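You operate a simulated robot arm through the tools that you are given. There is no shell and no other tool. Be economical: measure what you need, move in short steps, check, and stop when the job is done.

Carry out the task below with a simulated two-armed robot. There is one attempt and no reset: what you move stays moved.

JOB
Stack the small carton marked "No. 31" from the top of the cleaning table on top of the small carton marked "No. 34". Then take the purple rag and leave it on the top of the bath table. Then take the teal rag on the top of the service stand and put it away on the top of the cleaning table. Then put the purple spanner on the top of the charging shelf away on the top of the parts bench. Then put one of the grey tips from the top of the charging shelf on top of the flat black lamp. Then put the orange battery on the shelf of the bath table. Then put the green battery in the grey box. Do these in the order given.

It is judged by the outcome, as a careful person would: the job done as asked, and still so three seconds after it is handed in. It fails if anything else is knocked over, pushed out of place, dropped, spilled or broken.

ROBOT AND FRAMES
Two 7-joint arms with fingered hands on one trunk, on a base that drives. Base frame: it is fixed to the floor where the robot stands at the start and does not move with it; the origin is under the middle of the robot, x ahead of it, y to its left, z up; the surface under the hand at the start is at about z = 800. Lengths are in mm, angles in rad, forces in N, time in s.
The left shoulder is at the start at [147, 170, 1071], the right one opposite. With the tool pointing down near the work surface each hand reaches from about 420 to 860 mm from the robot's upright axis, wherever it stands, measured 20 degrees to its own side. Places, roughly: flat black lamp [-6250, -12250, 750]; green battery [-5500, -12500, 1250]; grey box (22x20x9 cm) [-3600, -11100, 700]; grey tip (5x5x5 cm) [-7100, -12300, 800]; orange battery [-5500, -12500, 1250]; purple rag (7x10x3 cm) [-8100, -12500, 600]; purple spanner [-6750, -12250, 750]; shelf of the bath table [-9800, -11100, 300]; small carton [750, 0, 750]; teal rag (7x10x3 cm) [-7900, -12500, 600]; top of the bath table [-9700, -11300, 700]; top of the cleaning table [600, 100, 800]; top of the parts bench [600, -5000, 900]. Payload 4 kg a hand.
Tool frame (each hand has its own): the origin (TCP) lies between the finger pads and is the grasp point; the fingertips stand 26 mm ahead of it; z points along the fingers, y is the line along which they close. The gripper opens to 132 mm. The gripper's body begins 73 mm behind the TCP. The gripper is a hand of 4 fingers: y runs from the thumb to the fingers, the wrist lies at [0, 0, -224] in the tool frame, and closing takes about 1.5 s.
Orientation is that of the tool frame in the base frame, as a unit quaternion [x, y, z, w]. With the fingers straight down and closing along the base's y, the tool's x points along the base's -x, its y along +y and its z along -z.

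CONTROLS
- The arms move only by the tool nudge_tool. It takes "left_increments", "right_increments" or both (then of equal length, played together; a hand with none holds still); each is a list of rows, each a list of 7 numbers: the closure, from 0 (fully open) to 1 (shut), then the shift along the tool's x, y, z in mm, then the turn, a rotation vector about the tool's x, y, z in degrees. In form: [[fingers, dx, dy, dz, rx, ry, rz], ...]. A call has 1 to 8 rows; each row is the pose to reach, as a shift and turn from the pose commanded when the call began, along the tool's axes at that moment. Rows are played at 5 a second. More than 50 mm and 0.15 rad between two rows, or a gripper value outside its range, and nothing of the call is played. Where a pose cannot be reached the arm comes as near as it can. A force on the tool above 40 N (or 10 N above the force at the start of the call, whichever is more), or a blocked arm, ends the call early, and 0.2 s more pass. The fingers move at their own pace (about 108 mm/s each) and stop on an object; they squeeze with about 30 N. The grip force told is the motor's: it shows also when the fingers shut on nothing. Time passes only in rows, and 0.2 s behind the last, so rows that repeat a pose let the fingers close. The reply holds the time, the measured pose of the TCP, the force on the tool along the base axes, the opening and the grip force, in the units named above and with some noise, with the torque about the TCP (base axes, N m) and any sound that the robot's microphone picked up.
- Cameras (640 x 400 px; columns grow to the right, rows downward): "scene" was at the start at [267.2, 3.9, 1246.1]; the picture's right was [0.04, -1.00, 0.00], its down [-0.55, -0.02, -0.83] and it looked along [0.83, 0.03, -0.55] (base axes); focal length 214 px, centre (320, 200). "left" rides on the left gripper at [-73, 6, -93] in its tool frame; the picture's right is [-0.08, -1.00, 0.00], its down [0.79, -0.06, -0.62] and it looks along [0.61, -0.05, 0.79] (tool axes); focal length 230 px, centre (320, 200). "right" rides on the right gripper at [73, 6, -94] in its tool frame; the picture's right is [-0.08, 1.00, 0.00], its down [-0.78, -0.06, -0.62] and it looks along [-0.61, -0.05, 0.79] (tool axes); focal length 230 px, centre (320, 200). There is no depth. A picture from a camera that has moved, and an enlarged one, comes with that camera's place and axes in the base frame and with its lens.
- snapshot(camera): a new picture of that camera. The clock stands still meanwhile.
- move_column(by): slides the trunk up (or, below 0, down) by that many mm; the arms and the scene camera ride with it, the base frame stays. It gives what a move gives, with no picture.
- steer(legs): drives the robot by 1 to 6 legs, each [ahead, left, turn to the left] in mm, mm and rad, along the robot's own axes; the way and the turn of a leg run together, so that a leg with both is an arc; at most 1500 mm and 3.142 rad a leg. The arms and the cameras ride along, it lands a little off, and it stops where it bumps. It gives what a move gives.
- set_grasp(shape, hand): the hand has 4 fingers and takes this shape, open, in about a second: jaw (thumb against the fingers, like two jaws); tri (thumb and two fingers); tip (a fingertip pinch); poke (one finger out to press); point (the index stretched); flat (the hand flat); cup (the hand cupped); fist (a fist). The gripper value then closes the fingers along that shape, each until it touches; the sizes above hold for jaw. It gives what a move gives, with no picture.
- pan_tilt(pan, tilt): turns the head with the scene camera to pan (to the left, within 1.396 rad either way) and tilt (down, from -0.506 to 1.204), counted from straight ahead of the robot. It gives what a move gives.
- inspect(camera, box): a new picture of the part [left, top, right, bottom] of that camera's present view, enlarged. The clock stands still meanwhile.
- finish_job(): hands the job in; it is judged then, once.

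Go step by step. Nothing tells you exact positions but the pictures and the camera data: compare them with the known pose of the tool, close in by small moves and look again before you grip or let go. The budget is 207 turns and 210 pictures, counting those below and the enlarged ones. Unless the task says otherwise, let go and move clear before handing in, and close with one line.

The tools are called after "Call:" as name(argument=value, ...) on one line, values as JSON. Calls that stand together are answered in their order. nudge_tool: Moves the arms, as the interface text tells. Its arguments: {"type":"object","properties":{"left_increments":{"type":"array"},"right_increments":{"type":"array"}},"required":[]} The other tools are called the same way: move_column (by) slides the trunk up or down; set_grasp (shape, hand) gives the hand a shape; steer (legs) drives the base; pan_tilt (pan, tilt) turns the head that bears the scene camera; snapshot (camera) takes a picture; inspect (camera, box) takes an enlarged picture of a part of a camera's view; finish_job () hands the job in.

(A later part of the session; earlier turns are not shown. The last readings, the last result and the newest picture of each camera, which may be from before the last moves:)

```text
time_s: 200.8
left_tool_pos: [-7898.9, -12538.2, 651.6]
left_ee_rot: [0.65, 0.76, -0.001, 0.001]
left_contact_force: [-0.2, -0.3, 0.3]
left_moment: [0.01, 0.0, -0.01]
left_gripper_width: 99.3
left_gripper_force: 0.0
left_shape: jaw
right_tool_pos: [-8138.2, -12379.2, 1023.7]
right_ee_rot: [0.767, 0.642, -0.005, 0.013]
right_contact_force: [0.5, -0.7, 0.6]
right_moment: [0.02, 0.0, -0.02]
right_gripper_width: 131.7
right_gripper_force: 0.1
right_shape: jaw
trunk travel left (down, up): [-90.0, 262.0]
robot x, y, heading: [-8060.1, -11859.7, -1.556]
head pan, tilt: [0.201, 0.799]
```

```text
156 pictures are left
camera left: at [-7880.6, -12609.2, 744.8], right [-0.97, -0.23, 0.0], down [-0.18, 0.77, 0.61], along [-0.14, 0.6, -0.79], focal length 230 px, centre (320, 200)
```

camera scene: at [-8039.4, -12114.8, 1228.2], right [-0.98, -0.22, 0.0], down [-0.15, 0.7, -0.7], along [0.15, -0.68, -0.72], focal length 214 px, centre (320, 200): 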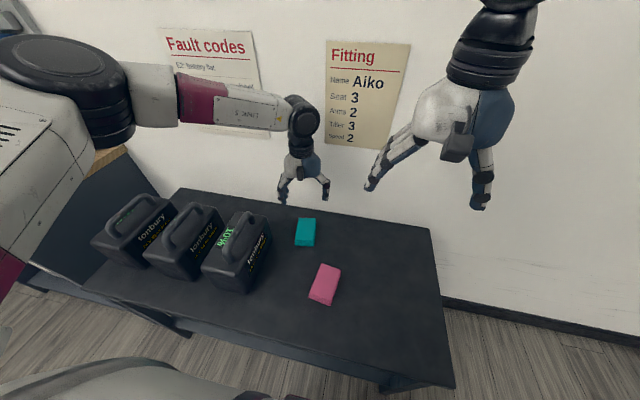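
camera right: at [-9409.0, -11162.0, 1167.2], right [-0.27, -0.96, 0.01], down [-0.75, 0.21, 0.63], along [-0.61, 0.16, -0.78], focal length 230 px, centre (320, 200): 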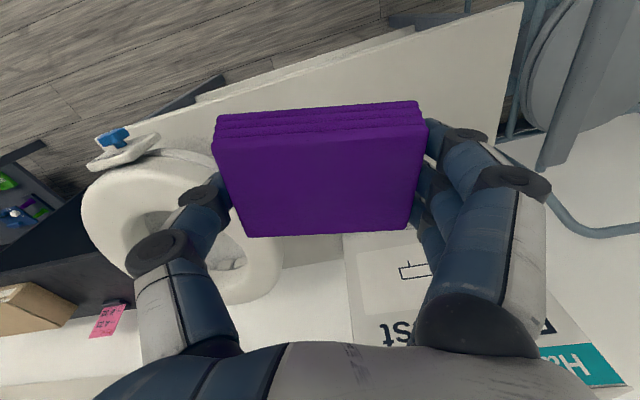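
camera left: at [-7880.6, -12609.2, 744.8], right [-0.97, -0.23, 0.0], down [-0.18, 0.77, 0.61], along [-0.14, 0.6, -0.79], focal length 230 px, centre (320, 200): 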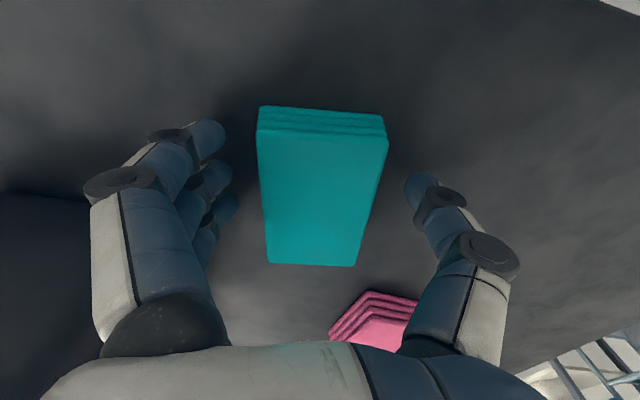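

Call:
nudge_tool(left_increments=[[0.5, 0, 0, 0, 0, 0, 0], [1, 0, 0, -1, 0, 0, 0], [1, 0, 0, -1, 0, 0, 0], [1, 0, 0, -1, 0, 0, 0], [1, 0, 0, -1, 0, 0, 0], [1, 0, 0, -1, 0, 0, 0]])

Call:
nudge_tool(left_increments=[[1, 0, 0, -25, 0, 0, 0], [1, 0, 0, -65, 0, 0, 0], [1, 0, 0, -105, 0, 0, 0], [1, 0, 0, -145, 0, 0, 0], [1, 0, 0, -185, 0, 0, 0], [1, 0, 0, -225, 0, 0, 0]])

Call:
snapshot(camera="left")

```text
time_s: 202.2
left_tool_pos: [-7898.6, -12537.3, 652.3]
left_ee_rot: [0.65, 0.76, -0.002, 0.001]
left_contact_force: [0.1, -0.2, 0.3]
left_moment: [-0.02, 0.0, -0.05]
left_gripper_width: 59.2
left_gripper_force: 30.1
left_shape: jaw
right_tool_pos: [-8137.4, -12379.4, 1023.7]
right_ee_rot: [0.767, 0.642, -0.005, 0.012]
right_contact_force: [0.3, 0.1, -0.1]
right_moment: [0.0, -0.02, -0.03]
right_gripper_width: 131.9
right_gripper_force: 0.0
right_shape: jaw
trunk travel left (down, up): [-90.0, 262.0]
robot x, y, heading: [-8056.7, -11855.3, -1.56]
head pan, tilt: [0.201, 0.799]
```

```text
time_s: 203.6
left_tool_pos: [-7898.4, -12535.7, 878.4]
left_ee_rot: [0.65, 0.76, -0.002, 0.002]
left_contact_force: [0.4, 0.4, 0.2]
left_moment: [-0.01, 0.02, 0.03]
left_gripper_width: 58.8
left_gripper_force: 30.4
left_shape: jaw
right_tool_pos: [-8138.5, -12379.8, 1022.6]
right_ee_rot: [0.767, 0.642, -0.005, 0.012]
right_contact_force: [0.1, -0.2, -0.1]
right_moment: [-0.01, 0.02, -0.02]
right_gripper_width: 132.0
right_gripper_force: 0.1
right_shape: jaw
trunk travel left (down, up): [-90.0, 262.0]
robot x, y, heading: [-8057.1, -11856.6, -1.556]
head pan, tilt: [0.201, 0.799]
```

```text
155 pictures are left
camera left: at [-7880.5, -12607.5, 971.6], right [-0.97, -0.23, 0.0], down [-0.18, 0.77, 0.61], along [-0.14, 0.6, -0.79], focal length 230 px, centre (320, 200)
```

left: 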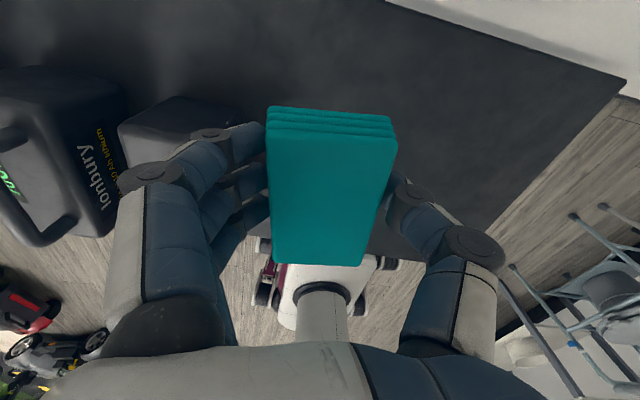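

The teal rag is held. I retract and raise it, back away, and drive the known route back to the cleaning table.

Call:
nudge_tool(left_increments=[[1, 20, 0, -40, 0, 0, 0], [1, 45, 0, -80, 0, 0, 0], [1, 75, 10, -115, 0, 0, 0], [1, 105, 20, -150, 0, 0, 0], [1, 135, 30, -180, 0, 0, 0], [1, 165, 45, -210, 0, 0, 0], [1, 195, 60, -240, 0, 0, 0], [1, 220, 75, -265, 0, 0, 0]], right_increments=[[0, 10, 0, -15, 0, 0, 0], [0, 20, 0, -30, 0, 0, 0], [0, 30, 0, -45, 0, 0, 0], [0, 45, 0, -60, 0, 0, 0], [0, 60, 0, -80, 0, 0, 0], [0, 70, -10, -100, 0, 0, 0], [0, 80, -20, -120, 0, 0, 0], [0, 85, -30, -140, 0, 0, 0]])

Call:
steer(legs=[[-560, 0, 0], [0, 0, 1.571]])

Call:
pan_tilt(pan=0, tilt=0.3)

Call:
snapshot(camera="scene")

```text
time_s: 205.4
left_tool_pos: [-7858.4, -12305.0, 1143.0]
left_ee_rot: [0.65, 0.76, -0.002, 0.002]
left_contact_force: [-1.2, -0.3, -0.6]
left_moment: [0.0, 0.0, -0.01]
left_gripper_width: 58.9
left_gripper_force: 30.5
left_shape: jaw
right_tool_pos: [-8154.5, -12286.2, 1161.4]
right_ee_rot: [0.767, 0.642, -0.006, 0.013]
right_contact_force: [0.1, -0.7, -0.7]
right_moment: [0.0, -0.02, -0.01]
right_gripper_width: 131.9
right_gripper_force: 0.0
right_shape: jaw
trunk travel left (down, up): [-90.0, 262.0]
robot x, y, heading: [-8057.6, -11860.0, -1.546]
head pan, tilt: [0.201, 0.799]
```

```text
time_s: 212.4
left_tool_pos: [-7619.8, -11098.8, 1142.7]
left_ee_rot: [-0.08, 0.997, -0.001, 0.003]
left_contact_force: [0.4, -0.2, 0.1]
left_moment: [0.0, 0.03, -0.01]
left_gripper_width: 58.7
left_gripper_force: 30.5
left_shape: jaw
right_tool_pos: [-7638.4, -11395.4, 1160.8]
right_ee_rot: [0.084, 0.996, 0.005, 0.013]
right_contact_force: [-0.1, 0.3, -0.7]
right_moment: [0.0, -0.02, 0.03]
right_gripper_width: 132.0
right_gripper_force: 0.1
right_shape: jaw
trunk travel left (down, up): [-90.0, 262.0]
robot x, y, heading: [-8066.5, -11304.9, 0.021]
head pan, tilt: [0.201, 0.799]
```

```text
time_s: 213.3
left_tool_pos: [-7619.9, -11099.0, 1142.3]
left_ee_rot: [-0.08, 0.997, -0.001, 0.001]
left_contact_force: [-0.1, -0.3, -0.7]
left_moment: [0.02, -0.03, 0.02]
left_gripper_width: 58.7
left_gripper_force: 29.8
left_shape: jaw
right_tool_pos: [-7638.3, -11395.7, 1161.1]
right_ee_rot: [0.084, 0.996, 0.004, 0.013]
right_contact_force: [0.0, -0.4, 1.0]
right_moment: [0.0, 0.02, 0.0]
right_gripper_width: 131.9
right_gripper_force: 0.0
right_shape: jaw
trunk travel left (down, up): [-90.0, 262.0]
robot x, y, heading: [-8071.9, -11300.7, 0.022]
head pan, tilt: [0.0, 0.3]
```

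```text
154 pictures are left
camera scene: at [-7796.8, -11296.6, 1272.3], right [0.02, -1.0, 0.0], down [-0.3, -0.01, -0.95], along [0.95, 0.02, -0.3], focal length 214 px, centre (320, 200)
```

scene: 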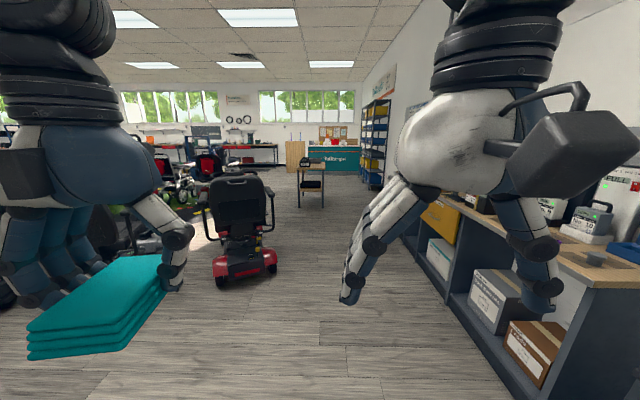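

I drive the known lane in reverse: along y of about -11300, around the desk end, then along y of about -10200.

Call:
steer(legs=[[1500, 0, -0.022], [1500, 0, 0], [430, 0, 0]])

Call:
snapshot(camera="scene")

```text
time_s: 230.1
left_tool_pos: [-4187.2, -11054.0, 1141.5]
left_ee_rot: [-0.081, 0.997, 0.0, 0.002]
left_contact_force: [0.1, 0.0, -0.4]
left_moment: [0.0, 0.04, -0.01]
left_gripper_width: 58.8
left_gripper_force: 29.4
left_shape: jaw
right_tool_pos: [-4206.1, -11349.8, 1159.5]
right_ee_rot: [0.085, 0.996, 0.005, 0.012]
right_contact_force: [0.9, 0.6, 0.1]
right_moment: [0.01, -0.01, 0.01]
right_gripper_width: 131.8
right_gripper_force: 0.0
right_shape: jaw
trunk travel left (down, up): [-90.0, 262.0]
robot x, y, heading: [-4637.0, -11257.7, 0.023]
head pan, tilt: [0.0, 0.3]
```

```text
153 pictures are left
camera scene: at [-4363.9, -11250.4, 1272.4], right [0.02, -1.0, 0.0], down [-0.3, -0.01, -0.96], along [0.95, 0.02, -0.3], focal length 214 px, centre (320, 200)
```

scene: 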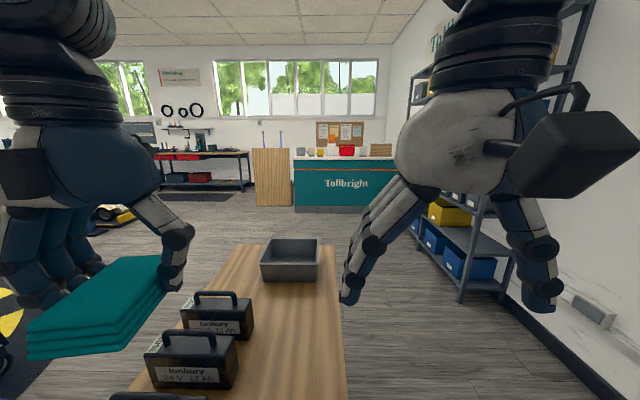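

The grey box is on this desk, which is noted for later. I continue around the desk.

Call:
steer(legs=[[0, 1050, -0.02], [1270, 0, 0], [1000, 0, 0], [1000, 1000, 0], [1070, 50, 0]])

Call:
snapshot(camera="scene")

```text
time_s: 264.1
left_tool_pos: [111.3, -8906.4, 1141.9]
left_ee_rot: [-0.077, 0.997, -0.001, 0.002]
left_contact_force: [0.3, -0.3, 0.0]
left_moment: [-0.01, 0.0, 0.03]
left_gripper_width: 58.8
left_gripper_force: 30.2
left_shape: jaw
right_tool_pos: [90.3, -9203.6, 1161.6]
right_ee_rot: [0.089, 0.996, 0.005, 0.013]
right_contact_force: [0.2, -0.3, 0.5]
right_moment: [0.01, -0.01, 0.02]
right_gripper_width: 131.9
right_gripper_force: 0.0
right_shape: jaw
trunk travel left (down, up): [-90.0, 262.0]
robot x, y, heading: [-341.6, -9111.4, 0.016]
head pan, tilt: [0.0, 0.3]
```

```text
152 pictures are left
camera scene: at [-68.0, -9103.2, 1272.4], right [0.01, -1.0, 0.0], down [-0.3, 0.0, -0.96], along [0.96, 0.01, -0.3], focal length 214 px, centre (320, 200)
```

scene: 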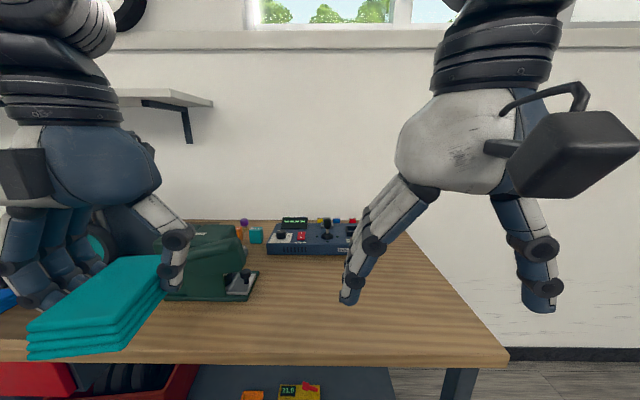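

The left turn here is clear. I turn to face +y and drive back up the aisle.

Call:
steer(legs=[[0, 0, 1.555], [1500, 0, 0], [1500, 0, 0], [1500, 0, 0]])

Call:
snapshot(camera="scene")

```text
time_s: 289.4
left_tool_pos: [-593.6, -4148.6, 1142.0]
left_ee_rot: [0.756, -0.654, -0.001, -0.002]
left_contact_force: [-0.7, -0.3, -0.8]
left_moment: [0.03, 0.0, -0.04]
left_gripper_width: 58.5
left_gripper_force: 29.4
left_shape: jaw
right_tool_pos: [-298.4, -4169.9, 1160.4]
right_ee_rot: [-0.638, 0.77, 0.012, 0.005]
right_contact_force: [-0.4, -0.7, -0.4]
right_moment: [-0.02, 0.0, -0.04]
right_gripper_width: 131.6
right_gripper_force: 0.0
right_shape: jaw
trunk travel left (down, up): [-90.0, 262.0]
robot x, y, heading: [-398.6, -4602.9, 1.575]
head pan, tilt: [0.0, 0.3]
```

```text
151 pictures are left
camera scene: at [-399.8, -4327.1, 1272.4], right [1.0, 0.01, 0.0], down [0.0, -0.3, -0.96], along [0.0, 0.96, -0.3], focal length 214 px, centre (320, 200)
```

scene: 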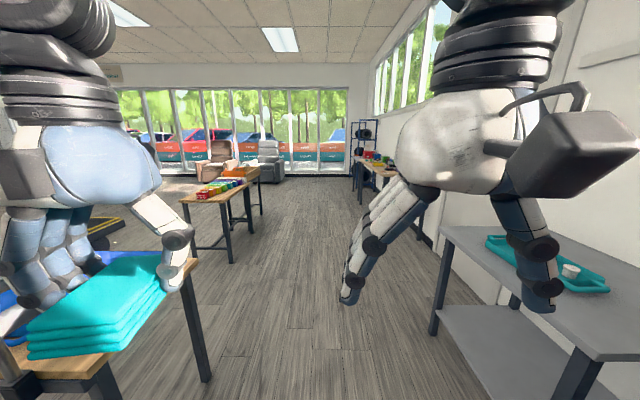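

Call:
steer(legs=[[1500, -60, 0], [1500, 0, 0], [1400, 0, 0]])

Call:
snapshot(camera="scene")

```text
refused: leg 1 is longer than a leg can be; nothing moved
```

```text
150 pictures are left
camera scene: at [-399.8, -4327.1, 1272.4], right [1.0, 0.01, 0.0], down [0.0, -0.3, -0.96], along [0.0, 0.96, -0.3], focal length 214 px, centre (320, 200)
```

scene: 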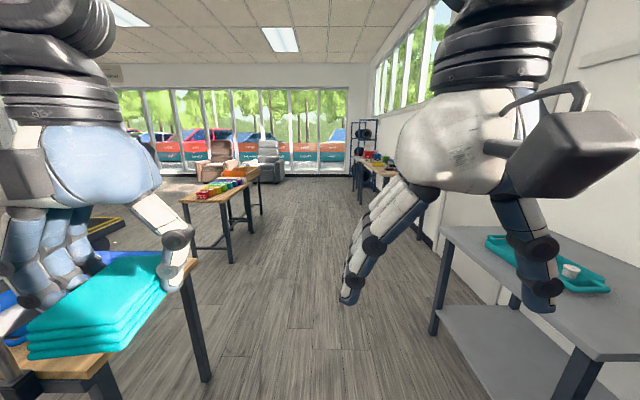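

The leg was a touch too long. I repeat with shorter legs.

Call:
steer(legs=[[1400, -60, 0], [1500, 0, 0], [1500, 0, 0]])

Call:
snapshot(camera="scene")

```text
time_s: 310.6
left_tool_pos: [-581.0, 275.4, 1142.2]
left_ee_rot: [0.76, -0.65, 0.0, -0.002]
left_contact_force: [0.7, -0.1, -0.6]
left_moment: [-0.01, -0.03, 0.03]
left_gripper_width: 58.7
left_gripper_force: 29.9
left_shape: jaw
right_tool_pos: [-285.0, 253.7, 1161.4]
right_ee_rot: [-0.643, 0.766, 0.012, 0.005]
right_contact_force: [-0.4, 0.0, -0.7]
right_moment: [0.02, 0.0, 0.01]
right_gripper_width: 131.9
right_gripper_force: 0.1
right_shape: jaw
trunk travel left (down, up): [-90.0, 262.0]
robot x, y, heading: [-378.0, -174.3, 1.586]
head pan, tilt: [0.0, 0.3]
```

```text
149 pictures are left
camera scene: at [-385.3, 98.0, 1272.4], right [1.0, 0.02, 0.0], down [0.01, -0.3, -0.96], along [-0.02, 0.96, -0.3], focal length 214 px, centre (320, 200)
```

scene: 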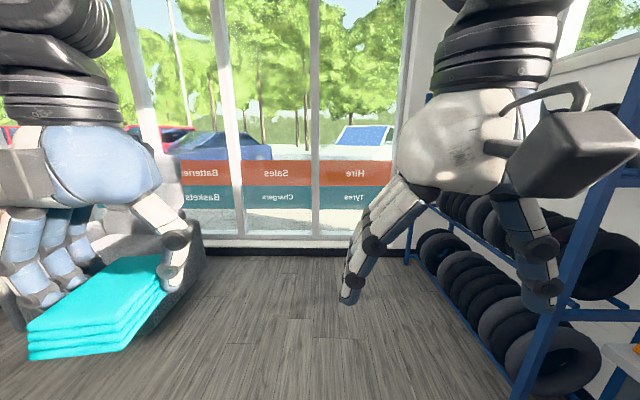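

I turn to face the cleaning table and look.

Call:
steer(legs=[[0, 0, -1.58], [170, 0, 0]])

Call:
pan_tilt(pan=0.1, tilt=0.75)

Call:
snapshot(camera="scene")

```text
time_s: 315.9
left_tool_pos: [239.6, 27.8, 1142.8]
left_ee_rot: [-0.076, 0.997, 0.0, 0.001]
left_contact_force: [0.8, -0.6, 0.3]
left_moment: [0.01, 0.02, 0.02]
left_gripper_width: 58.6
left_gripper_force: 30.2
left_shape: jaw
right_tool_pos: [217.0, -268.3, 1160.1]
right_ee_rot: [0.089, 0.996, 0.005, 0.012]
right_contact_force: [0.8, 0.3, -0.5]
right_moment: [-0.01, 0.03, -0.02]
right_gripper_width: 131.9
right_gripper_force: 0.1
right_shape: jaw
trunk travel left (down, up): [-90.0, 262.0]
robot x, y, heading: [-211.8, -170.4, 0.013]
head pan, tilt: [0.0, 0.3]
```

```text
time_s: 316.8
left_tool_pos: [238.4, 27.0, 1142.9]
left_ee_rot: [-0.076, 0.997, -0.001, 0.002]
left_contact_force: [0.5, 0.4, -0.7]
left_moment: [-0.01, 0.0, -0.03]
left_gripper_width: 58.5
left_gripper_force: 30.3
left_shape: jaw
right_tool_pos: [217.7, -269.4, 1162.1]
right_ee_rot: [0.09, 0.996, 0.005, 0.013]
right_contact_force: [0.1, 0.6, -0.8]
right_moment: [0.01, -0.01, -0.03]
right_gripper_width: 132.0
right_gripper_force: 0.1
right_shape: jaw
trunk travel left (down, up): [-90.0, 262.0]
robot x, y, heading: [-211.2, -174.5, 0.011]
head pan, tilt: [0.099, 0.75]
```

```text
148 pictures are left
camera scene: at [49.6, -160.9, 1232.1], right [0.11, -0.99, 0.0], down [-0.68, -0.08, -0.73], along [0.73, 0.08, -0.68], focal length 214 px, centre (320, 200)
```

scene: 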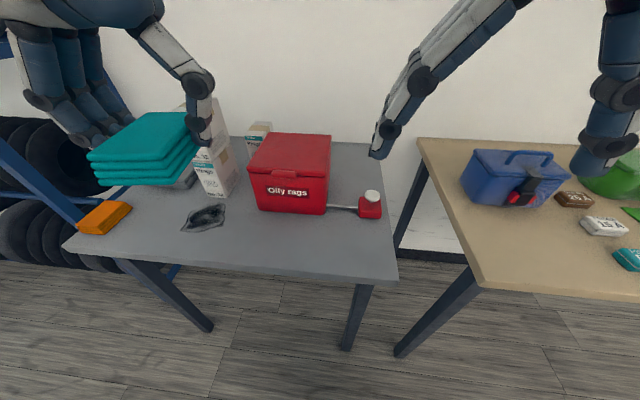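

The free area is near [375, -20], between the table's front edge and the red box. I move the rag over it and down partway.

Call:
nudge_tool(left_increments=[[1, -38, -20, 10, 0, 0, 0], [1, -76, -40, 30, 0, 0, 0], [1, -106, -56, 60, 0, 0, 0], [1, -128, -67, 95, 0, 0, 0], [1, -128, -67, 140, 0, 0, 0], [1, -128, -67, 185, 0, 0, 0], [1, -128, -67, 225, 0, 0, 0], [1, -128, -67, 260, 0, 0, 0]])

Call:
snapshot(camera="scene")

```text
time_s: 318.6
left_tool_pos: [375.9, -20.1, 880.5]
left_ee_rot: [-0.077, 0.997, 0.0, 0.002]
left_contact_force: [-0.3, -0.4, -0.7]
left_moment: [-0.03, -0.02, 0.0]
left_gripper_width: 58.6
left_gripper_force: 29.9
left_shape: jaw
right_tool_pos: [218.8, -268.7, 1161.2]
right_ee_rot: [0.089, 0.996, 0.005, 0.012]
right_contact_force: [0.3, 0.1, 0.2]
right_moment: [-0.03, 0.0, 0.0]
right_gripper_width: 132.0
right_gripper_force: 0.0
right_shape: jaw
trunk travel left (down, up): [-90.0, 262.0]
robot x, y, heading: [-214.0, -174.2, 0.012]
head pan, tilt: [0.099, 0.75]
```

```text
147 pictures are left
camera scene: at [50.1, -160.8, 1231.8], right [0.11, -0.99, 0.0], down [-0.68, -0.08, -0.73], along [0.73, 0.08, -0.68], focal length 214 px, centre (320, 200)
```

scene: 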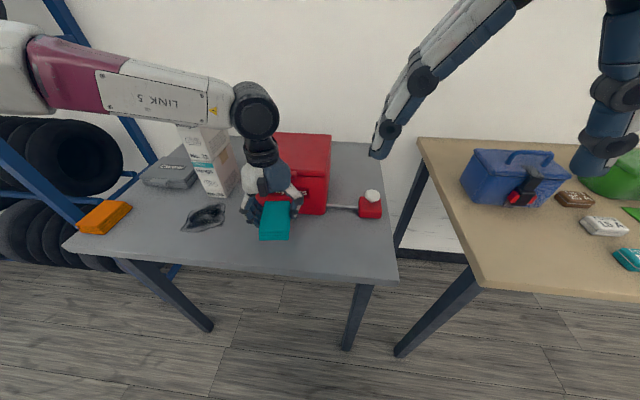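

It is clear of the red box. I lower to contact.

Call:
nudge_tool(left_increments=[[1, 0, 0, 20, 0, 0, 0], [1, 0, 0, 32, 0, 0, 0], [1, 0, 0, 37, 0, 0, 0], [1, 0, 0, 41, 0, 0, 0], [1, 0, 0, 44, 0, 0, 0]])

Call:
inspect(camera="scene", box=[210, 140, 340, 270])

```text
time_s: 319.5
left_tool_pos: [379.9, -20.5, 853.8]
left_ee_rot: [-0.077, 0.997, -0.005, 0.013]
left_contact_force: [-8.0, 3.1, 25.4]
left_moment: [0.25, -2.76, 0.36]
left_gripper_width: 58.4
left_gripper_force: 30.3
left_shape: jaw
right_tool_pos: [214.8, -268.7, 1163.0]
right_ee_rot: [0.089, 0.996, 0.005, 0.017]
right_contact_force: [-0.7, -0.4, 0.0]
right_moment: [-0.03, 0.01, -0.01]
right_gripper_width: 131.8
right_gripper_force: 0.1
right_shape: jaw
trunk travel left (down, up): [-90.0, 262.0]
robot x, y, heading: [-214.6, -171.3, 0.015]
head pan, tilt: [0.099, 0.75]
stopped in row 4 (left hand): the force on the tool passed its limit at 44 N (the readings are from after the stop); the commanded pose is now the measured one
```

```text
3.08 times, centred on (275, 205) of scene
camera zoom: at [45.9, -160.7, 1233.2], right [0.11, -0.99, 0.0], down [-0.68, -0.08, -0.73], along [0.73, 0.08, -0.68], focal length 660 px, centre (458, 185)
```

zoom: 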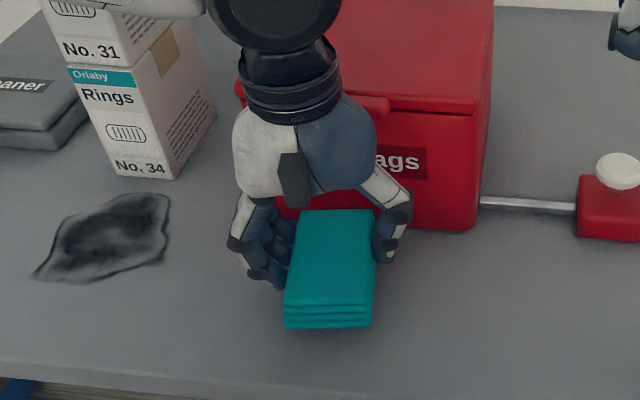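

The contact came from about 110 mm ahead: the left hand's camera housing touched the red box's lid. I lift straight up and check that nothing moved, then choose a spot further right.

Call:
nudge_tool(left_increments=[[1, 0, 0, -15, 0, 0, 0], [1, 0, 0, -45, 0, 0, 0], [1, 0, 0, -90, 0, 0, 0], [1, 0, 0, -130, 0, 0, 0]])

Call:
steer(legs=[[0, -175, -0.012]])

Call:
snapshot(camera="scene")

```text
time_s: 320.5
left_tool_pos: [377.7, -21.8, 977.8]
left_ee_rot: [-0.076, 0.997, -0.003, 0.008]
left_contact_force: [-0.4, 0.3, -0.5]
left_moment: [-0.02, 0.01, -0.01]
left_gripper_width: 58.4
left_gripper_force: 29.8
left_shape: jaw
right_tool_pos: [217.6, -269.4, 1161.2]
right_ee_rot: [0.088, 0.996, 0.005, 0.012]
right_contact_force: [0.3, 0.5, -0.1]
right_moment: [-0.01, -0.02, 0.02]
right_gripper_width: 131.9
right_gripper_force: 0.0
right_shape: jaw
trunk travel left (down, up): [-90.0, 262.0]
robot x, y, heading: [-210.9, -173.5, 0.008]
head pan, tilt: [0.099, 0.75]
```

```text
time_s: 322.7
left_tool_pos: [382.3, -201.9, 976.2]
left_ee_rot: [-0.071, 0.997, -0.003, 0.008]
left_contact_force: [0.8, 0.5, -0.4]
left_moment: [0.01, -0.01, 0.02]
left_gripper_width: 58.2
left_gripper_force: 29.6
left_shape: jaw
right_tool_pos: [218.2, -448.8, 1160.2]
right_ee_rot: [0.094, 0.995, 0.005, 0.012]
right_contact_force: [0.1, 0.6, -0.2]
right_moment: [-0.01, -0.03, -0.04]
right_gripper_width: 132.0
right_gripper_force: 0.1
right_shape: jaw
trunk travel left (down, up): [-90.0, 262.0]
robot x, y, heading: [-209.7, -350.1, 0.002]
head pan, tilt: [0.099, 0.75]
```

```text
145 pictures are left
camera scene: at [51.1, -339.5, 1232.0], right [0.1, -0.99, 0.0], down [-0.68, -0.07, -0.73], along [0.73, 0.07, -0.68], focal length 214 px, centre (320, 200)
```

scene: 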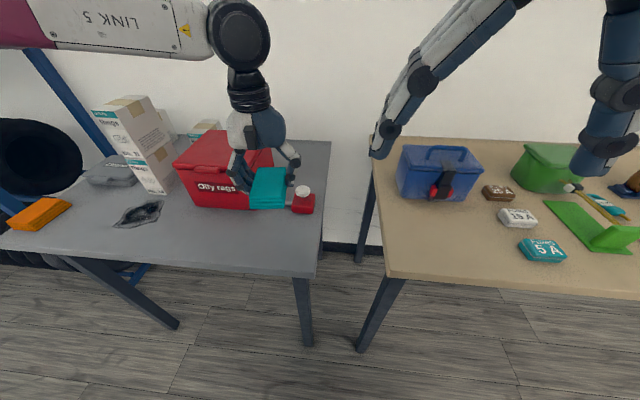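

The red box looks to be in place. The spot under the hand is clear to the left of the brush-like tool's head. I shift 17 mm back and lower.

Call:
nudge_tool(left_increments=[[1, 17, 0, 40, 0, 0, 0], [1, 17, 0, 80, 0, 0, 0], [1, 17, 0, 110, 0, 0, 0], [1, 17, 0, 125, 0, 0, 0], [1, 17, 0, 125, 0, 0, 0]])

Call:
inspect(camera="scene", box=[170, 120, 350, 290])

```text
time_s: 323.9
left_tool_pos: [366.8, -206.0, 850.9]
left_ee_rot: [-0.071, 0.997, -0.002, 0.008]
left_contact_force: [0.2, 0.3, -0.7]
left_moment: [-0.02, -0.01, -0.04]
left_gripper_width: 58.3
left_gripper_force: 29.8
left_shape: jaw
right_tool_pos: [217.9, -448.5, 1160.5]
right_ee_rot: [0.095, 0.995, 0.005, 0.014]
right_contact_force: [-0.3, -0.6, -0.6]
right_moment: [0.01, 0.0, 0.03]
right_gripper_width: 132.0
right_gripper_force: 0.1
right_shape: jaw
trunk travel left (down, up): [-90.0, 262.0]
robot x, y, heading: [-210.2, -348.5, 0.003]
head pan, tilt: [0.099, 0.75]
```

```text
2.35 times, centred on (260, 205) of scene
camera zoom: at [50.9, -339.2, 1232.1], right [0.1, -0.99, 0.0], down [-0.68, -0.07, -0.73], along [0.73, 0.07, -0.68], focal length 505 px, centre (461, 188)
```

zoom: 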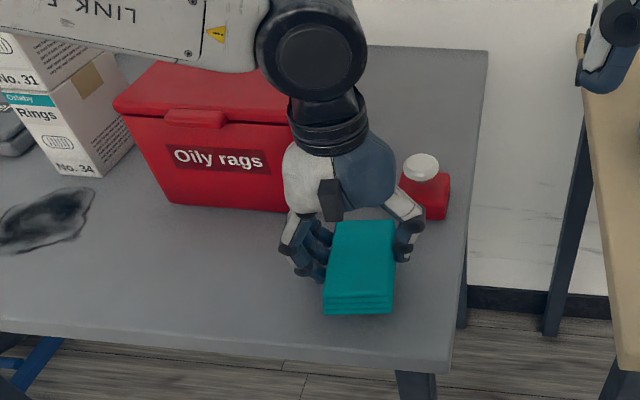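

Call:
nudge_tool(left_increments=[[1, 0, 0, 5, 0, 0, 0], [1, 0, 0, 9, 0, 0, 0], [1, 0, 0, 12, 0, 0, 0], [1, 0, 0, 15, 0, 0, 0], [1, 0, 0, 17, 0, 0, 0]])

```text
time_s: 325.1
left_tool_pos: [368.0, -206.0, 834.3]
left_ee_rot: [-0.071, 0.997, -0.003, 0.009]
left_contact_force: [-0.1, -0.1, 0.0]
left_moment: [0.0, 0.0, 0.03]
left_gripper_width: 58.4
left_gripper_force: 30.0
left_shape: jaw
right_tool_pos: [218.3, -449.6, 1161.9]
right_ee_rot: [0.095, 0.995, 0.005, 0.013]
right_contact_force: [0.2, -0.2, 0.3]
right_moment: [0.02, 0.0, 0.02]
right_gripper_width: 131.9
right_gripper_force: 0.1
right_shape: jaw
trunk travel left (down, up): [-90.0, 262.0]
robot x, y, heading: [-210.4, -349.1, 0.001]
head pan, tilt: [0.099, 0.75]
```

Call:
nudge_tool(left_increments=[[1, 0, 0, 3, 0, 0, 0], [1, 0, 0, 6, 0, 0, 0], [1, 0, 0, 9, 0, 0, 0], [1, 0, 0, 12, 0, 0, 0]])

Call:
inspect(camera="scene", box=[170, 120, 350, 290])

```text
time_s: 326.1
left_tool_pos: [367.3, -207.0, 829.0]
left_ee_rot: [-0.071, 0.997, -0.004, 0.014]
left_contact_force: [1.2, 3.2, 40.3]
left_moment: [0.28, 0.08, -0.05]
left_gripper_width: 58.9
left_gripper_force: 30.5
left_shape: jaw
right_tool_pos: [213.5, -448.5, 1163.7]
right_ee_rot: [0.095, 0.995, 0.005, 0.017]
right_contact_force: [-0.8, -0.7, -0.2]
right_moment: [-0.02, 0.0, -0.01]
right_gripper_width: 132.0
right_gripper_force: 0.0
right_shape: jaw
trunk travel left (down, up): [-90.0, 262.0]
robot x, y, heading: [-208.5, -351.0, 0.001]
head pan, tilt: [0.099, 0.75]
```

```text
2.35 times, centred on (260, 205) of scene
camera zoom: at [47.2, -339.5, 1233.8], right [0.1, -0.99, 0.0], down [-0.68, -0.07, -0.73], along [0.73, 0.07, -0.68], focal length 505 px, centre (461, 188)
```

zoom: 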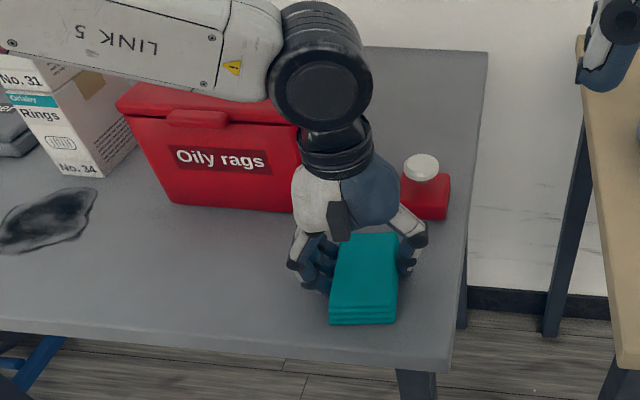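

Firm contact. I ease up a few mm, open and rise.

Call:
nudge_tool(left_increments=[[1, 0, 0, -5, 0, 0, 0], [0.6, 0, 0, -6, 0, 0, 0], [0.35, 0, 0, -7, 0, 0, 0], [0.3, 0, 0, -8, 0, 0, 0], [0.3, 0, 0, -8, 0, 0, 0]])

Call:
nudge_tool(left_increments=[[0.3, 0, 0, -30, 0, 0, 0], [0.3, 0, 0, -75, 0, 0, 0], [0.2, 0, 0, -120, 0, 0, 0], [0, 0, 0, -165, 0, 0, 0], [0, 0, 0, -210, 0, 0, 0], [0, 20, 0, -250, 0, 0, 0], [0, 50, 0, -290, 0, 0, 0], [0, 85, 20, -320, 0, 0, 0]])

Call:
snapshot(camera="scene")

```text
time_s: 327.3
left_tool_pos: [365.9, -205.4, 828.3]
left_ee_rot: [-0.072, 0.997, -0.002, 0.007]
left_contact_force: [0.0, -0.6, -0.2]
left_moment: [0.03, -0.01, 0.02]
left_gripper_width: 91.9
left_gripper_force: 0.0
left_shape: jaw
right_tool_pos: [219.4, -448.7, 1159.9]
right_ee_rot: [0.094, 0.995, 0.006, 0.013]
right_contact_force: [0.2, 0.1, -0.7]
right_moment: [0.0, -0.01, -0.01]
right_gripper_width: 131.7
right_gripper_force: 0.1
right_shape: jaw
trunk travel left (down, up): [-90.0, 262.0]
robot x, y, heading: [-210.8, -348.2, -0.001]
head pan, tilt: [0.099, 0.75]
```

```text
refused: row 8 steps farther than a row can; nothing moved
```

```text
142 pictures are left
camera scene: at [51.5, -339.1, 1231.6], right [0.1, -0.99, 0.0], down [-0.68, -0.07, -0.73], along [0.73, 0.07, -0.68], focal length 214 px, centre (320, 200)
```

scene: 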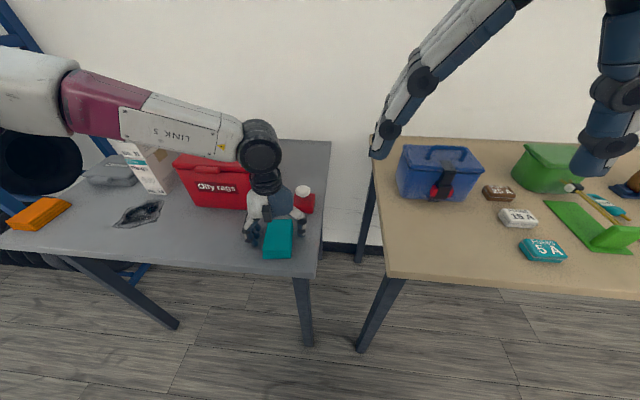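

Call:
nudge_tool(left_increments=[[0.3, 0, 0, -30, 0, 0, 0], [0.3, 0, 0, -75, 0, 0, 0], [0.2, 0, 0, -120, 0, 0, 0], [0, 0, 0, -165, 0, 0, 0], [0, 0, 0, -210, 0, 0, 0], [0, 15, 5, -250, 0, 0, 0], [0, 40, 10, -290, 0, 0, 0], [0, 65, 20, -325, 0, 0, 0]])

Call:
snapshot(camera="scene")

```text
time_s: 329.1
left_tool_pos: [294.0, -192.8, 1155.4]
left_ee_rot: [-0.072, 0.997, -0.003, 0.009]
left_contact_force: [0.5, 0.1, 0.1]
left_moment: [0.01, -0.01, 0.03]
left_gripper_width: 132.1
left_gripper_force: 0.1
left_shape: jaw
right_tool_pos: [217.1, -450.1, 1161.4]
right_ee_rot: [0.094, 0.995, 0.005, 0.014]
right_contact_force: [0.3, -0.8, 0.2]
right_moment: [0.01, 0.02, -0.01]
right_gripper_width: 132.0
right_gripper_force: 0.1
right_shape: jaw
trunk travel left (down, up): [-90.0, 262.0]
robot x, y, heading: [-208.3, -346.4, 0.001]
head pan, tilt: [0.099, 0.75]
```

```text
141 pictures are left
camera scene: at [50.1, -339.0, 1232.4], right [0.1, -0.99, 0.0], down [-0.68, -0.07, -0.73], along [0.73, 0.07, -0.68], focal length 214 px, centre (320, 200)
```

scene: 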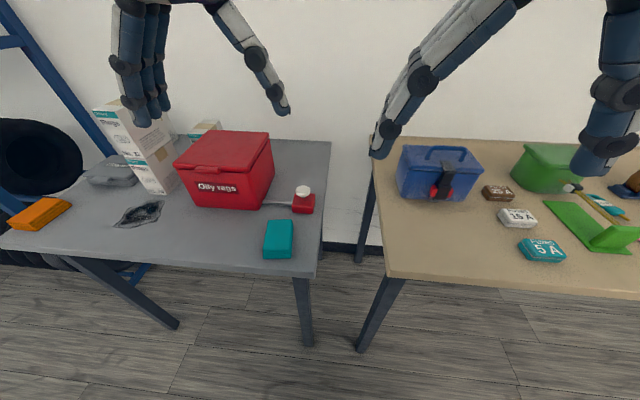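

The teal rag is in place and nothing else has moved. Now I go back to the charging shelf for the purple spanner.

Call:
steer(legs=[[-120, 0, 0], [0, 0, -1.572], [1500, 0, 0], [1500, 0, 0]])

Call:
pan_tilt(pan=0.5, tilt=0.3)

Call:
snapshot(camera="scene")

```text
time_s: 348.2
left_tool_pos: [-178.7, -3863.8, 1154.2]
left_ee_rot: [0.655, 0.756, -0.007, 0.004]
left_contact_force: [0.4, -0.3, -0.5]
left_moment: [0.0, 0.02, 0.0]
left_gripper_width: 132.0
left_gripper_force: 0.1
left_shape: jaw
right_tool_pos: [-433.5, -3786.5, 1161.5]
right_ee_rot: [0.77, 0.637, -0.006, 0.014]
right_contact_force: [-0.4, -0.7, -0.1]
right_moment: [-0.02, -0.01, -0.01]
right_gripper_width: 131.8
right_gripper_force: 0.1
right_shape: jaw
trunk travel left (down, up): [-90.0, 262.0]
robot x, y, heading: [-330.7, -3359.9, -1.565]
head pan, tilt: [0.099, 0.75]
```

```text
time_s: 349.1
left_tool_pos: [-178.1, -3863.8, 1153.2]
left_ee_rot: [0.654, 0.756, -0.007, 0.003]
left_contact_force: [-0.6, 0.2, 0.0]
left_moment: [-0.03, -0.03, -0.01]
left_gripper_width: 132.0
left_gripper_force: 0.1
left_shape: jaw
right_tool_pos: [-434.3, -3787.7, 1160.9]
right_ee_rot: [0.771, 0.637, -0.006, 0.013]
right_contact_force: [-0.5, 0.5, 0.2]
right_moment: [0.0, -0.01, 0.02]
right_gripper_width: 132.0
right_gripper_force: 0.0
right_shape: jaw
trunk travel left (down, up): [-90.0, 262.0]
robot x, y, heading: [-334.6, -3357.2, -1.575]
head pan, tilt: [0.499, 0.3]
```

```text
140 pictures are left
camera scene: at [-288.9, -3619.6, 1272.3], right [-0.88, -0.48, 0.0], down [-0.14, 0.26, -0.95], along [0.46, -0.84, -0.3], focal length 214 px, centre (320, 200)
```

scene: 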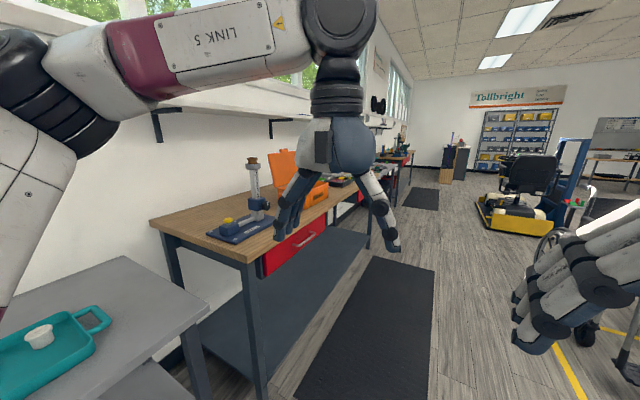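

The parts bench is seen on the left. I drive on down the aisle and turn west.

Call:
steer(legs=[[1500, 0, 0.004], [1500, 0, 0], [1500, 0, 0], [1270, 0, 0], [0, 0, -1.568]])

Call:
pan_tilt(pan=0.1, tilt=0.3)

Call:
snapshot(camera="scene")

```text
time_s: 380.5
left_tool_pos: [-790.6, -9297.8, 1153.7]
left_ee_rot: [0.997, 0.072, -0.008, -0.003]
left_contact_force: [1.4, 0.6, 1.0]
left_moment: [-0.01, 0.0, -0.03]
left_gripper_width: 131.8
left_gripper_force: 0.1
left_shape: jaw
right_tool_pos: [-713.9, -9042.3, 1160.9]
right_ee_rot: [0.996, -0.093, -0.013, 0.005]
right_contact_force: [-0.3, 0.3, 0.0]
right_moment: [0.02, 0.0, 0.02]
right_gripper_width: 132.0
right_gripper_force: 0.0
right_shape: jaw
trunk travel left (down, up): [-90.0, 262.0]
robot x, y, heading: [-282.7, -9142.5, -3.135]
head pan, tilt: [0.499, 0.3]
```

```text
time_s: 381.4
left_tool_pos: [-790.9, -9298.9, 1152.9]
left_ee_rot: [0.997, 0.072, -0.008, -0.003]
left_contact_force: [-0.7, 0.0, 0.3]
left_moment: [0.0, -0.01, 0.01]
left_gripper_width: 131.8
left_gripper_force: 0.0
left_shape: jaw
right_tool_pos: [-715.3, -9043.1, 1161.9]
right_ee_rot: [0.996, -0.093, -0.013, 0.004]
right_contact_force: [-0.2, 0.4, 0.6]
right_moment: [0.01, 0.03, -0.02]
right_gripper_width: 132.0
right_gripper_force: 0.0
right_shape: jaw
trunk travel left (down, up): [-90.0, 262.0]
robot x, y, heading: [-282.8, -9143.5, -3.136]
head pan, tilt: [0.099, 0.3]
```

```text
139 pictures are left
camera scene: at [-558.6, -9152.6, 1272.4], right [-0.1, 0.99, 0.0], down [0.29, 0.03, -0.96], along [-0.95, -0.1, -0.3], focal length 214 px, centre (320, 200)
```

scene: 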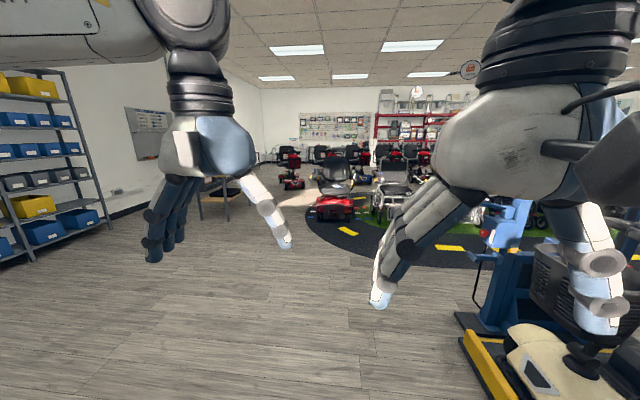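

I repeat the known route west and round the desk, into the charging-shelf lane.

Call:
steer(legs=[[1100, 0, -0.005], [1000, 1050, 0], [1000, 0, 0], [1250, 0, 0], [0, 1050, 0]])

Call:
pan_tilt(pan=0.4, tilt=0.3)

Call:
snapshot(camera="scene")

```text
time_s: 415.9
left_tool_pos: [-5154.1, -11374.2, 1153.8]
left_ee_rot: [0.998, 0.07, -0.008, -0.002]
left_contact_force: [0.6, -0.1, 0.1]
left_moment: [0.01, -0.01, -0.04]
left_gripper_width: 132.0
left_gripper_force: 0.0
left_shape: jaw
right_tool_pos: [-5077.0, -11118.2, 1159.7]
right_ee_rot: [0.995, -0.097, -0.014, 0.004]
right_contact_force: [0.6, -0.2, 0.2]
right_moment: [0.01, 0.01, 0.03]
right_gripper_width: 131.9
right_gripper_force: 0.1
right_shape: jaw
trunk travel left (down, up): [-90.0, 262.0]
robot x, y, heading: [-4645.2, -11220.9, 3.142]
head pan, tilt: [0.099, 0.3]
```

```text
time_s: 416.6
left_tool_pos: [-5155.0, -11374.2, 1154.4]
left_ee_rot: [0.997, 0.07, -0.008, -0.003]
left_contact_force: [-0.7, 0.7, 0.5]
left_moment: [0.05, 0.02, -0.02]
left_gripper_width: 132.0
left_gripper_force: 0.0
left_shape: jaw
right_tool_pos: [-5076.7, -11118.3, 1160.3]
right_ee_rot: [0.995, -0.096, -0.014, 0.005]
right_contact_force: [-0.8, -0.3, 0.7]
right_moment: [0.0, -0.01, 0.03]
right_gripper_width: 132.0
right_gripper_force: 0.0
right_shape: jaw
trunk travel left (down, up): [-90.0, 262.0]
robot x, y, heading: [-4647.5, -11222.8, 3.139]
head pan, tilt: [0.4, 0.3]
```

```text
138 pictures are left
camera scene: at [-4914.8, -11256.9, 1272.4], right [-0.39, 0.92, 0.0], down [0.27, 0.11, -0.96], along [-0.88, -0.37, -0.3], focal length 214 px, centre (320, 200)
```

scene: 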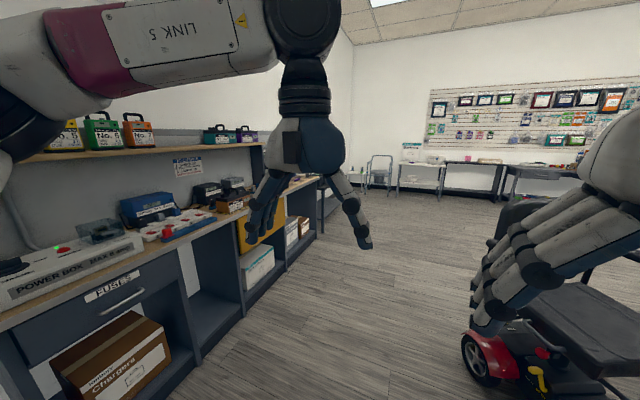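

I drive to x of about -6700 and turn to face the charging shelf.

Call:
steer(legs=[[1400, 70, 0], [650, 0, 0], [0, 0, 1.572]])

Call:
pan_tilt(pan=0.0, tilt=0.5)

Call:
snapshot(camera="scene")

```text
time_s: 430.7
left_tool_pos: [-6536.9, -11811.7, 1152.9]
left_ee_rot: [0.643, 0.765, -0.008, 0.004]
left_contact_force: [0.5, -0.7, -0.5]
left_moment: [-0.02, 0.01, 0.0]
left_gripper_width: 132.1
left_gripper_force: 0.0
left_shape: jaw
right_tool_pos: [-6793.6, -11743.4, 1160.2]
right_ee_rot: [0.761, 0.648, -0.006, 0.013]
right_contact_force: [-0.3, -0.7, -0.3]
right_moment: [0.02, -0.02, 0.01]
right_gripper_width: 131.7
right_gripper_force: 0.0
right_shape: jaw
trunk travel left (down, up): [-90.0, 262.0]
robot x, y, heading: [-6707.8, -11310.2, -1.539]
head pan, tilt: [0.4, 0.3]
```

```text
time_s: 431.6
left_tool_pos: [-6535.4, -11811.8, 1153.3]
left_ee_rot: [0.644, 0.765, -0.008, 0.003]
left_contact_force: [-0.2, -0.7, 0.4]
left_moment: [-0.01, 0.01, -0.02]
left_gripper_width: 131.9
left_gripper_force: 0.1
left_shape: jaw
right_tool_pos: [-6793.7, -11742.7, 1160.6]
right_ee_rot: [0.76, 0.649, -0.006, 0.013]
right_contact_force: [0.5, 0.3, -0.2]
right_moment: [-0.01, 0.01, 0.03]
right_gripper_width: 131.8
right_gripper_force: 0.0
right_shape: jaw
trunk travel left (down, up): [-90.0, 262.0]
robot x, y, heading: [-6707.3, -11317.2, -1.544]
head pan, tilt: [0.0, 0.499]
```

```text
137 pictures are left
camera scene: at [-6697.8, -11581.6, 1254.0], right [-1.0, -0.03, 0.0], down [-0.02, 0.48, -0.88], along [0.03, -0.88, -0.48], focal length 214 px, centre (320, 200)
```

scene: 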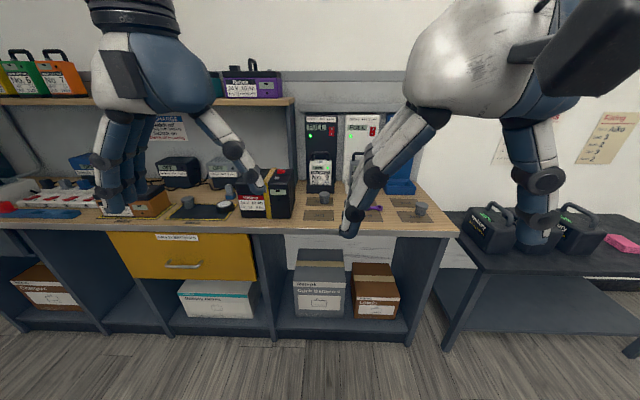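

Call:
inspect(camera="scene", box=[280, 100, 460, 240])

Call:
inspect(camera="scene", box=[80, 140, 320, 240])

```text
2.86 times, centred on (370, 170) of scene
camera zoom: at [-6697.8, -11581.6, 1254.0], right [-1.0, -0.03, 0.0], down [-0.02, 0.48, -0.88], along [0.03, -0.88, -0.48], focal length 613 px, centre (177, 286)
```

zoom: 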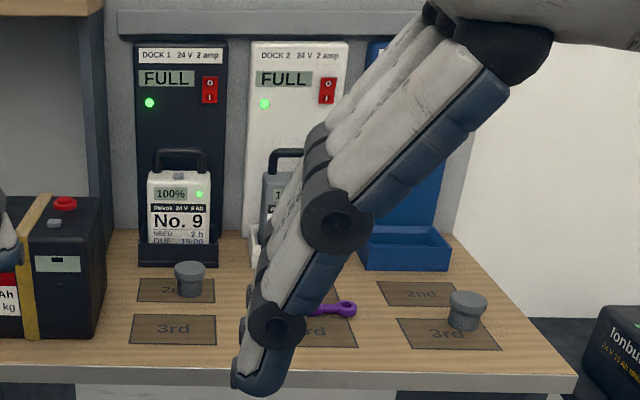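

```text
2.67 times, centred on (200, 190) of scene
camera zoom: at [-6697.8, -11581.6, 1254.0], right [-1.0, -0.03, 0.0], down [-0.02, 0.48, -0.88], along [0.03, -0.88, -0.48], focal length 572 px, centre (640, 227)
```

zoom: 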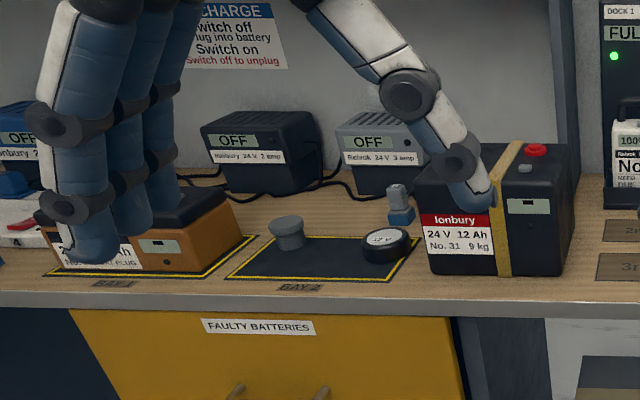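

I see the purple spanner near [-6916, -12410], grey cup-like tips, and the flat black round lamp near [-6250, -12390]. I pull the left hand back a little and drive up to the shelf.

Call:
nudge_tool(left_increments=[[0, 20, 10, 0, 0, 0, 0], [0, 40, 20, 0, 0, 0, 0], [0, 60, 30, 0, 0, 0, 0]], right_increments=[[0, 0, -30, 0, 0, 0, 0], [0, 0, -60, 0, 0, 0, 0], [0, 0, -90, 0, 0, 0, 0]])

Call:
steer(legs=[[410, 0, -0.028]])

Call:
pan_tilt(pan=-0.2, tilt=0.7)

Call:
snapshot(camera="scene")

```text
time_s: 432.4
left_tool_pos: [-6515.6, -11747.1, 1153.8]
left_ee_rot: [0.644, 0.765, -0.008, 0.004]
left_contact_force: [-0.3, -0.7, -0.4]
left_moment: [-0.02, -0.03, -0.01]
left_gripper_width: 131.6
left_gripper_force: 0.0
left_shape: jaw
right_tool_pos: [-6883.9, -11728.8, 1159.7]
right_ee_rot: [0.76, 0.649, -0.006, 0.013]
right_contact_force: [-0.9, -0.7, 0.2]
right_moment: [0.0, -0.01, 0.03]
right_gripper_width: 131.8
right_gripper_force: 0.1
right_shape: jaw
trunk travel left (down, up): [-90.0, 262.0]
robot x, y, heading: [-6704.8, -11314.2, -1.537]
head pan, tilt: [0.0, 0.499]
```

```text
time_s: 434.9
left_tool_pos: [-6521.4, -12161.7, 1153.3]
left_ee_rot: [0.654, 0.756, -0.008, 0.003]
left_contact_force: [-0.7, 0.7, -0.5]
left_moment: [0.0, 0.02, 0.03]
left_gripper_width: 132.0
left_gripper_force: 0.1
left_shape: jaw
right_tool_pos: [-6886.2, -12133.5, 1159.4]
right_ee_rot: [0.77, 0.638, -0.006, 0.013]
right_contact_force: [0.6, -0.2, 0.1]
right_moment: [-0.02, -0.02, 0.01]
right_gripper_width: 131.5
right_gripper_force: 0.1
right_shape: jaw
trunk travel left (down, up): [-90.0, 262.0]
robot x, y, heading: [-6699.6, -11720.2, -1.565]
head pan, tilt: [0.0, 0.499]
```

```text
time_s: 435.7
left_tool_pos: [-6520.9, -12161.7, 1152.2]
left_ee_rot: [0.654, 0.757, -0.008, 0.004]
left_contact_force: [0.5, -0.9, -0.1]
left_moment: [-0.01, 0.0, 0.0]
left_gripper_width: 131.7
left_gripper_force: 0.1
left_shape: jaw
right_tool_pos: [-6887.0, -12132.3, 1159.5]
right_ee_rot: [0.771, 0.637, -0.006, 0.013]
right_contact_force: [-0.5, -0.1, -0.7]
right_moment: [-0.01, -0.02, -0.01]
right_gripper_width: 131.9
right_gripper_force: 0.0
right_shape: jaw
trunk travel left (down, up): [-90.0, 262.0]
robot x, y, heading: [-6697.7, -11718.0, -1.569]
head pan, tilt: [-0.201, 0.7]
```

```text
134 pictures are left
camera scene: at [-6715.1, -11983.1, 1236.3], right [-0.98, 0.2, 0.0], down [0.13, 0.63, -0.77], along [-0.15, -0.75, -0.64], focal length 214 px, centre (320, 200)
```

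scene: 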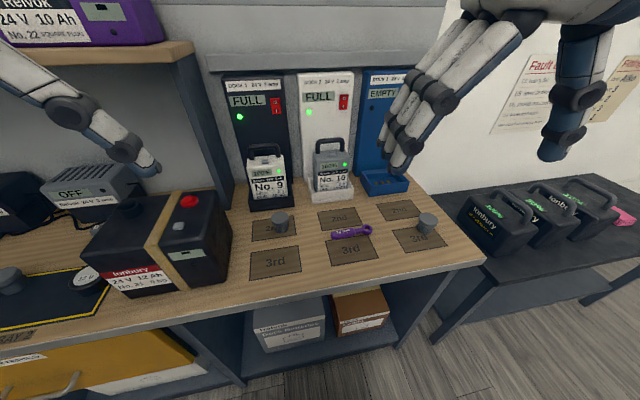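

Call:
inspect(camera="scene", box=[230, 180, 470, 300])

```text
2.67 times, centred on (350, 240) of scene
camera zoom: at [-6715.1, -11983.1, 1236.3], right [-0.98, 0.2, 0.0], down [0.13, 0.63, -0.77], along [-0.15, -0.75, -0.64], focal length 572 px, centre (240, 93)
```

zoom: 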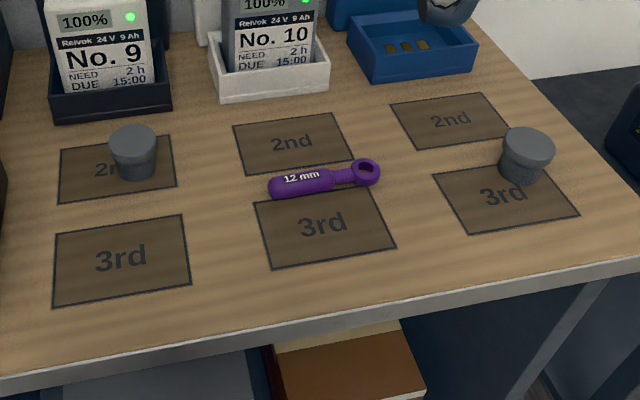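

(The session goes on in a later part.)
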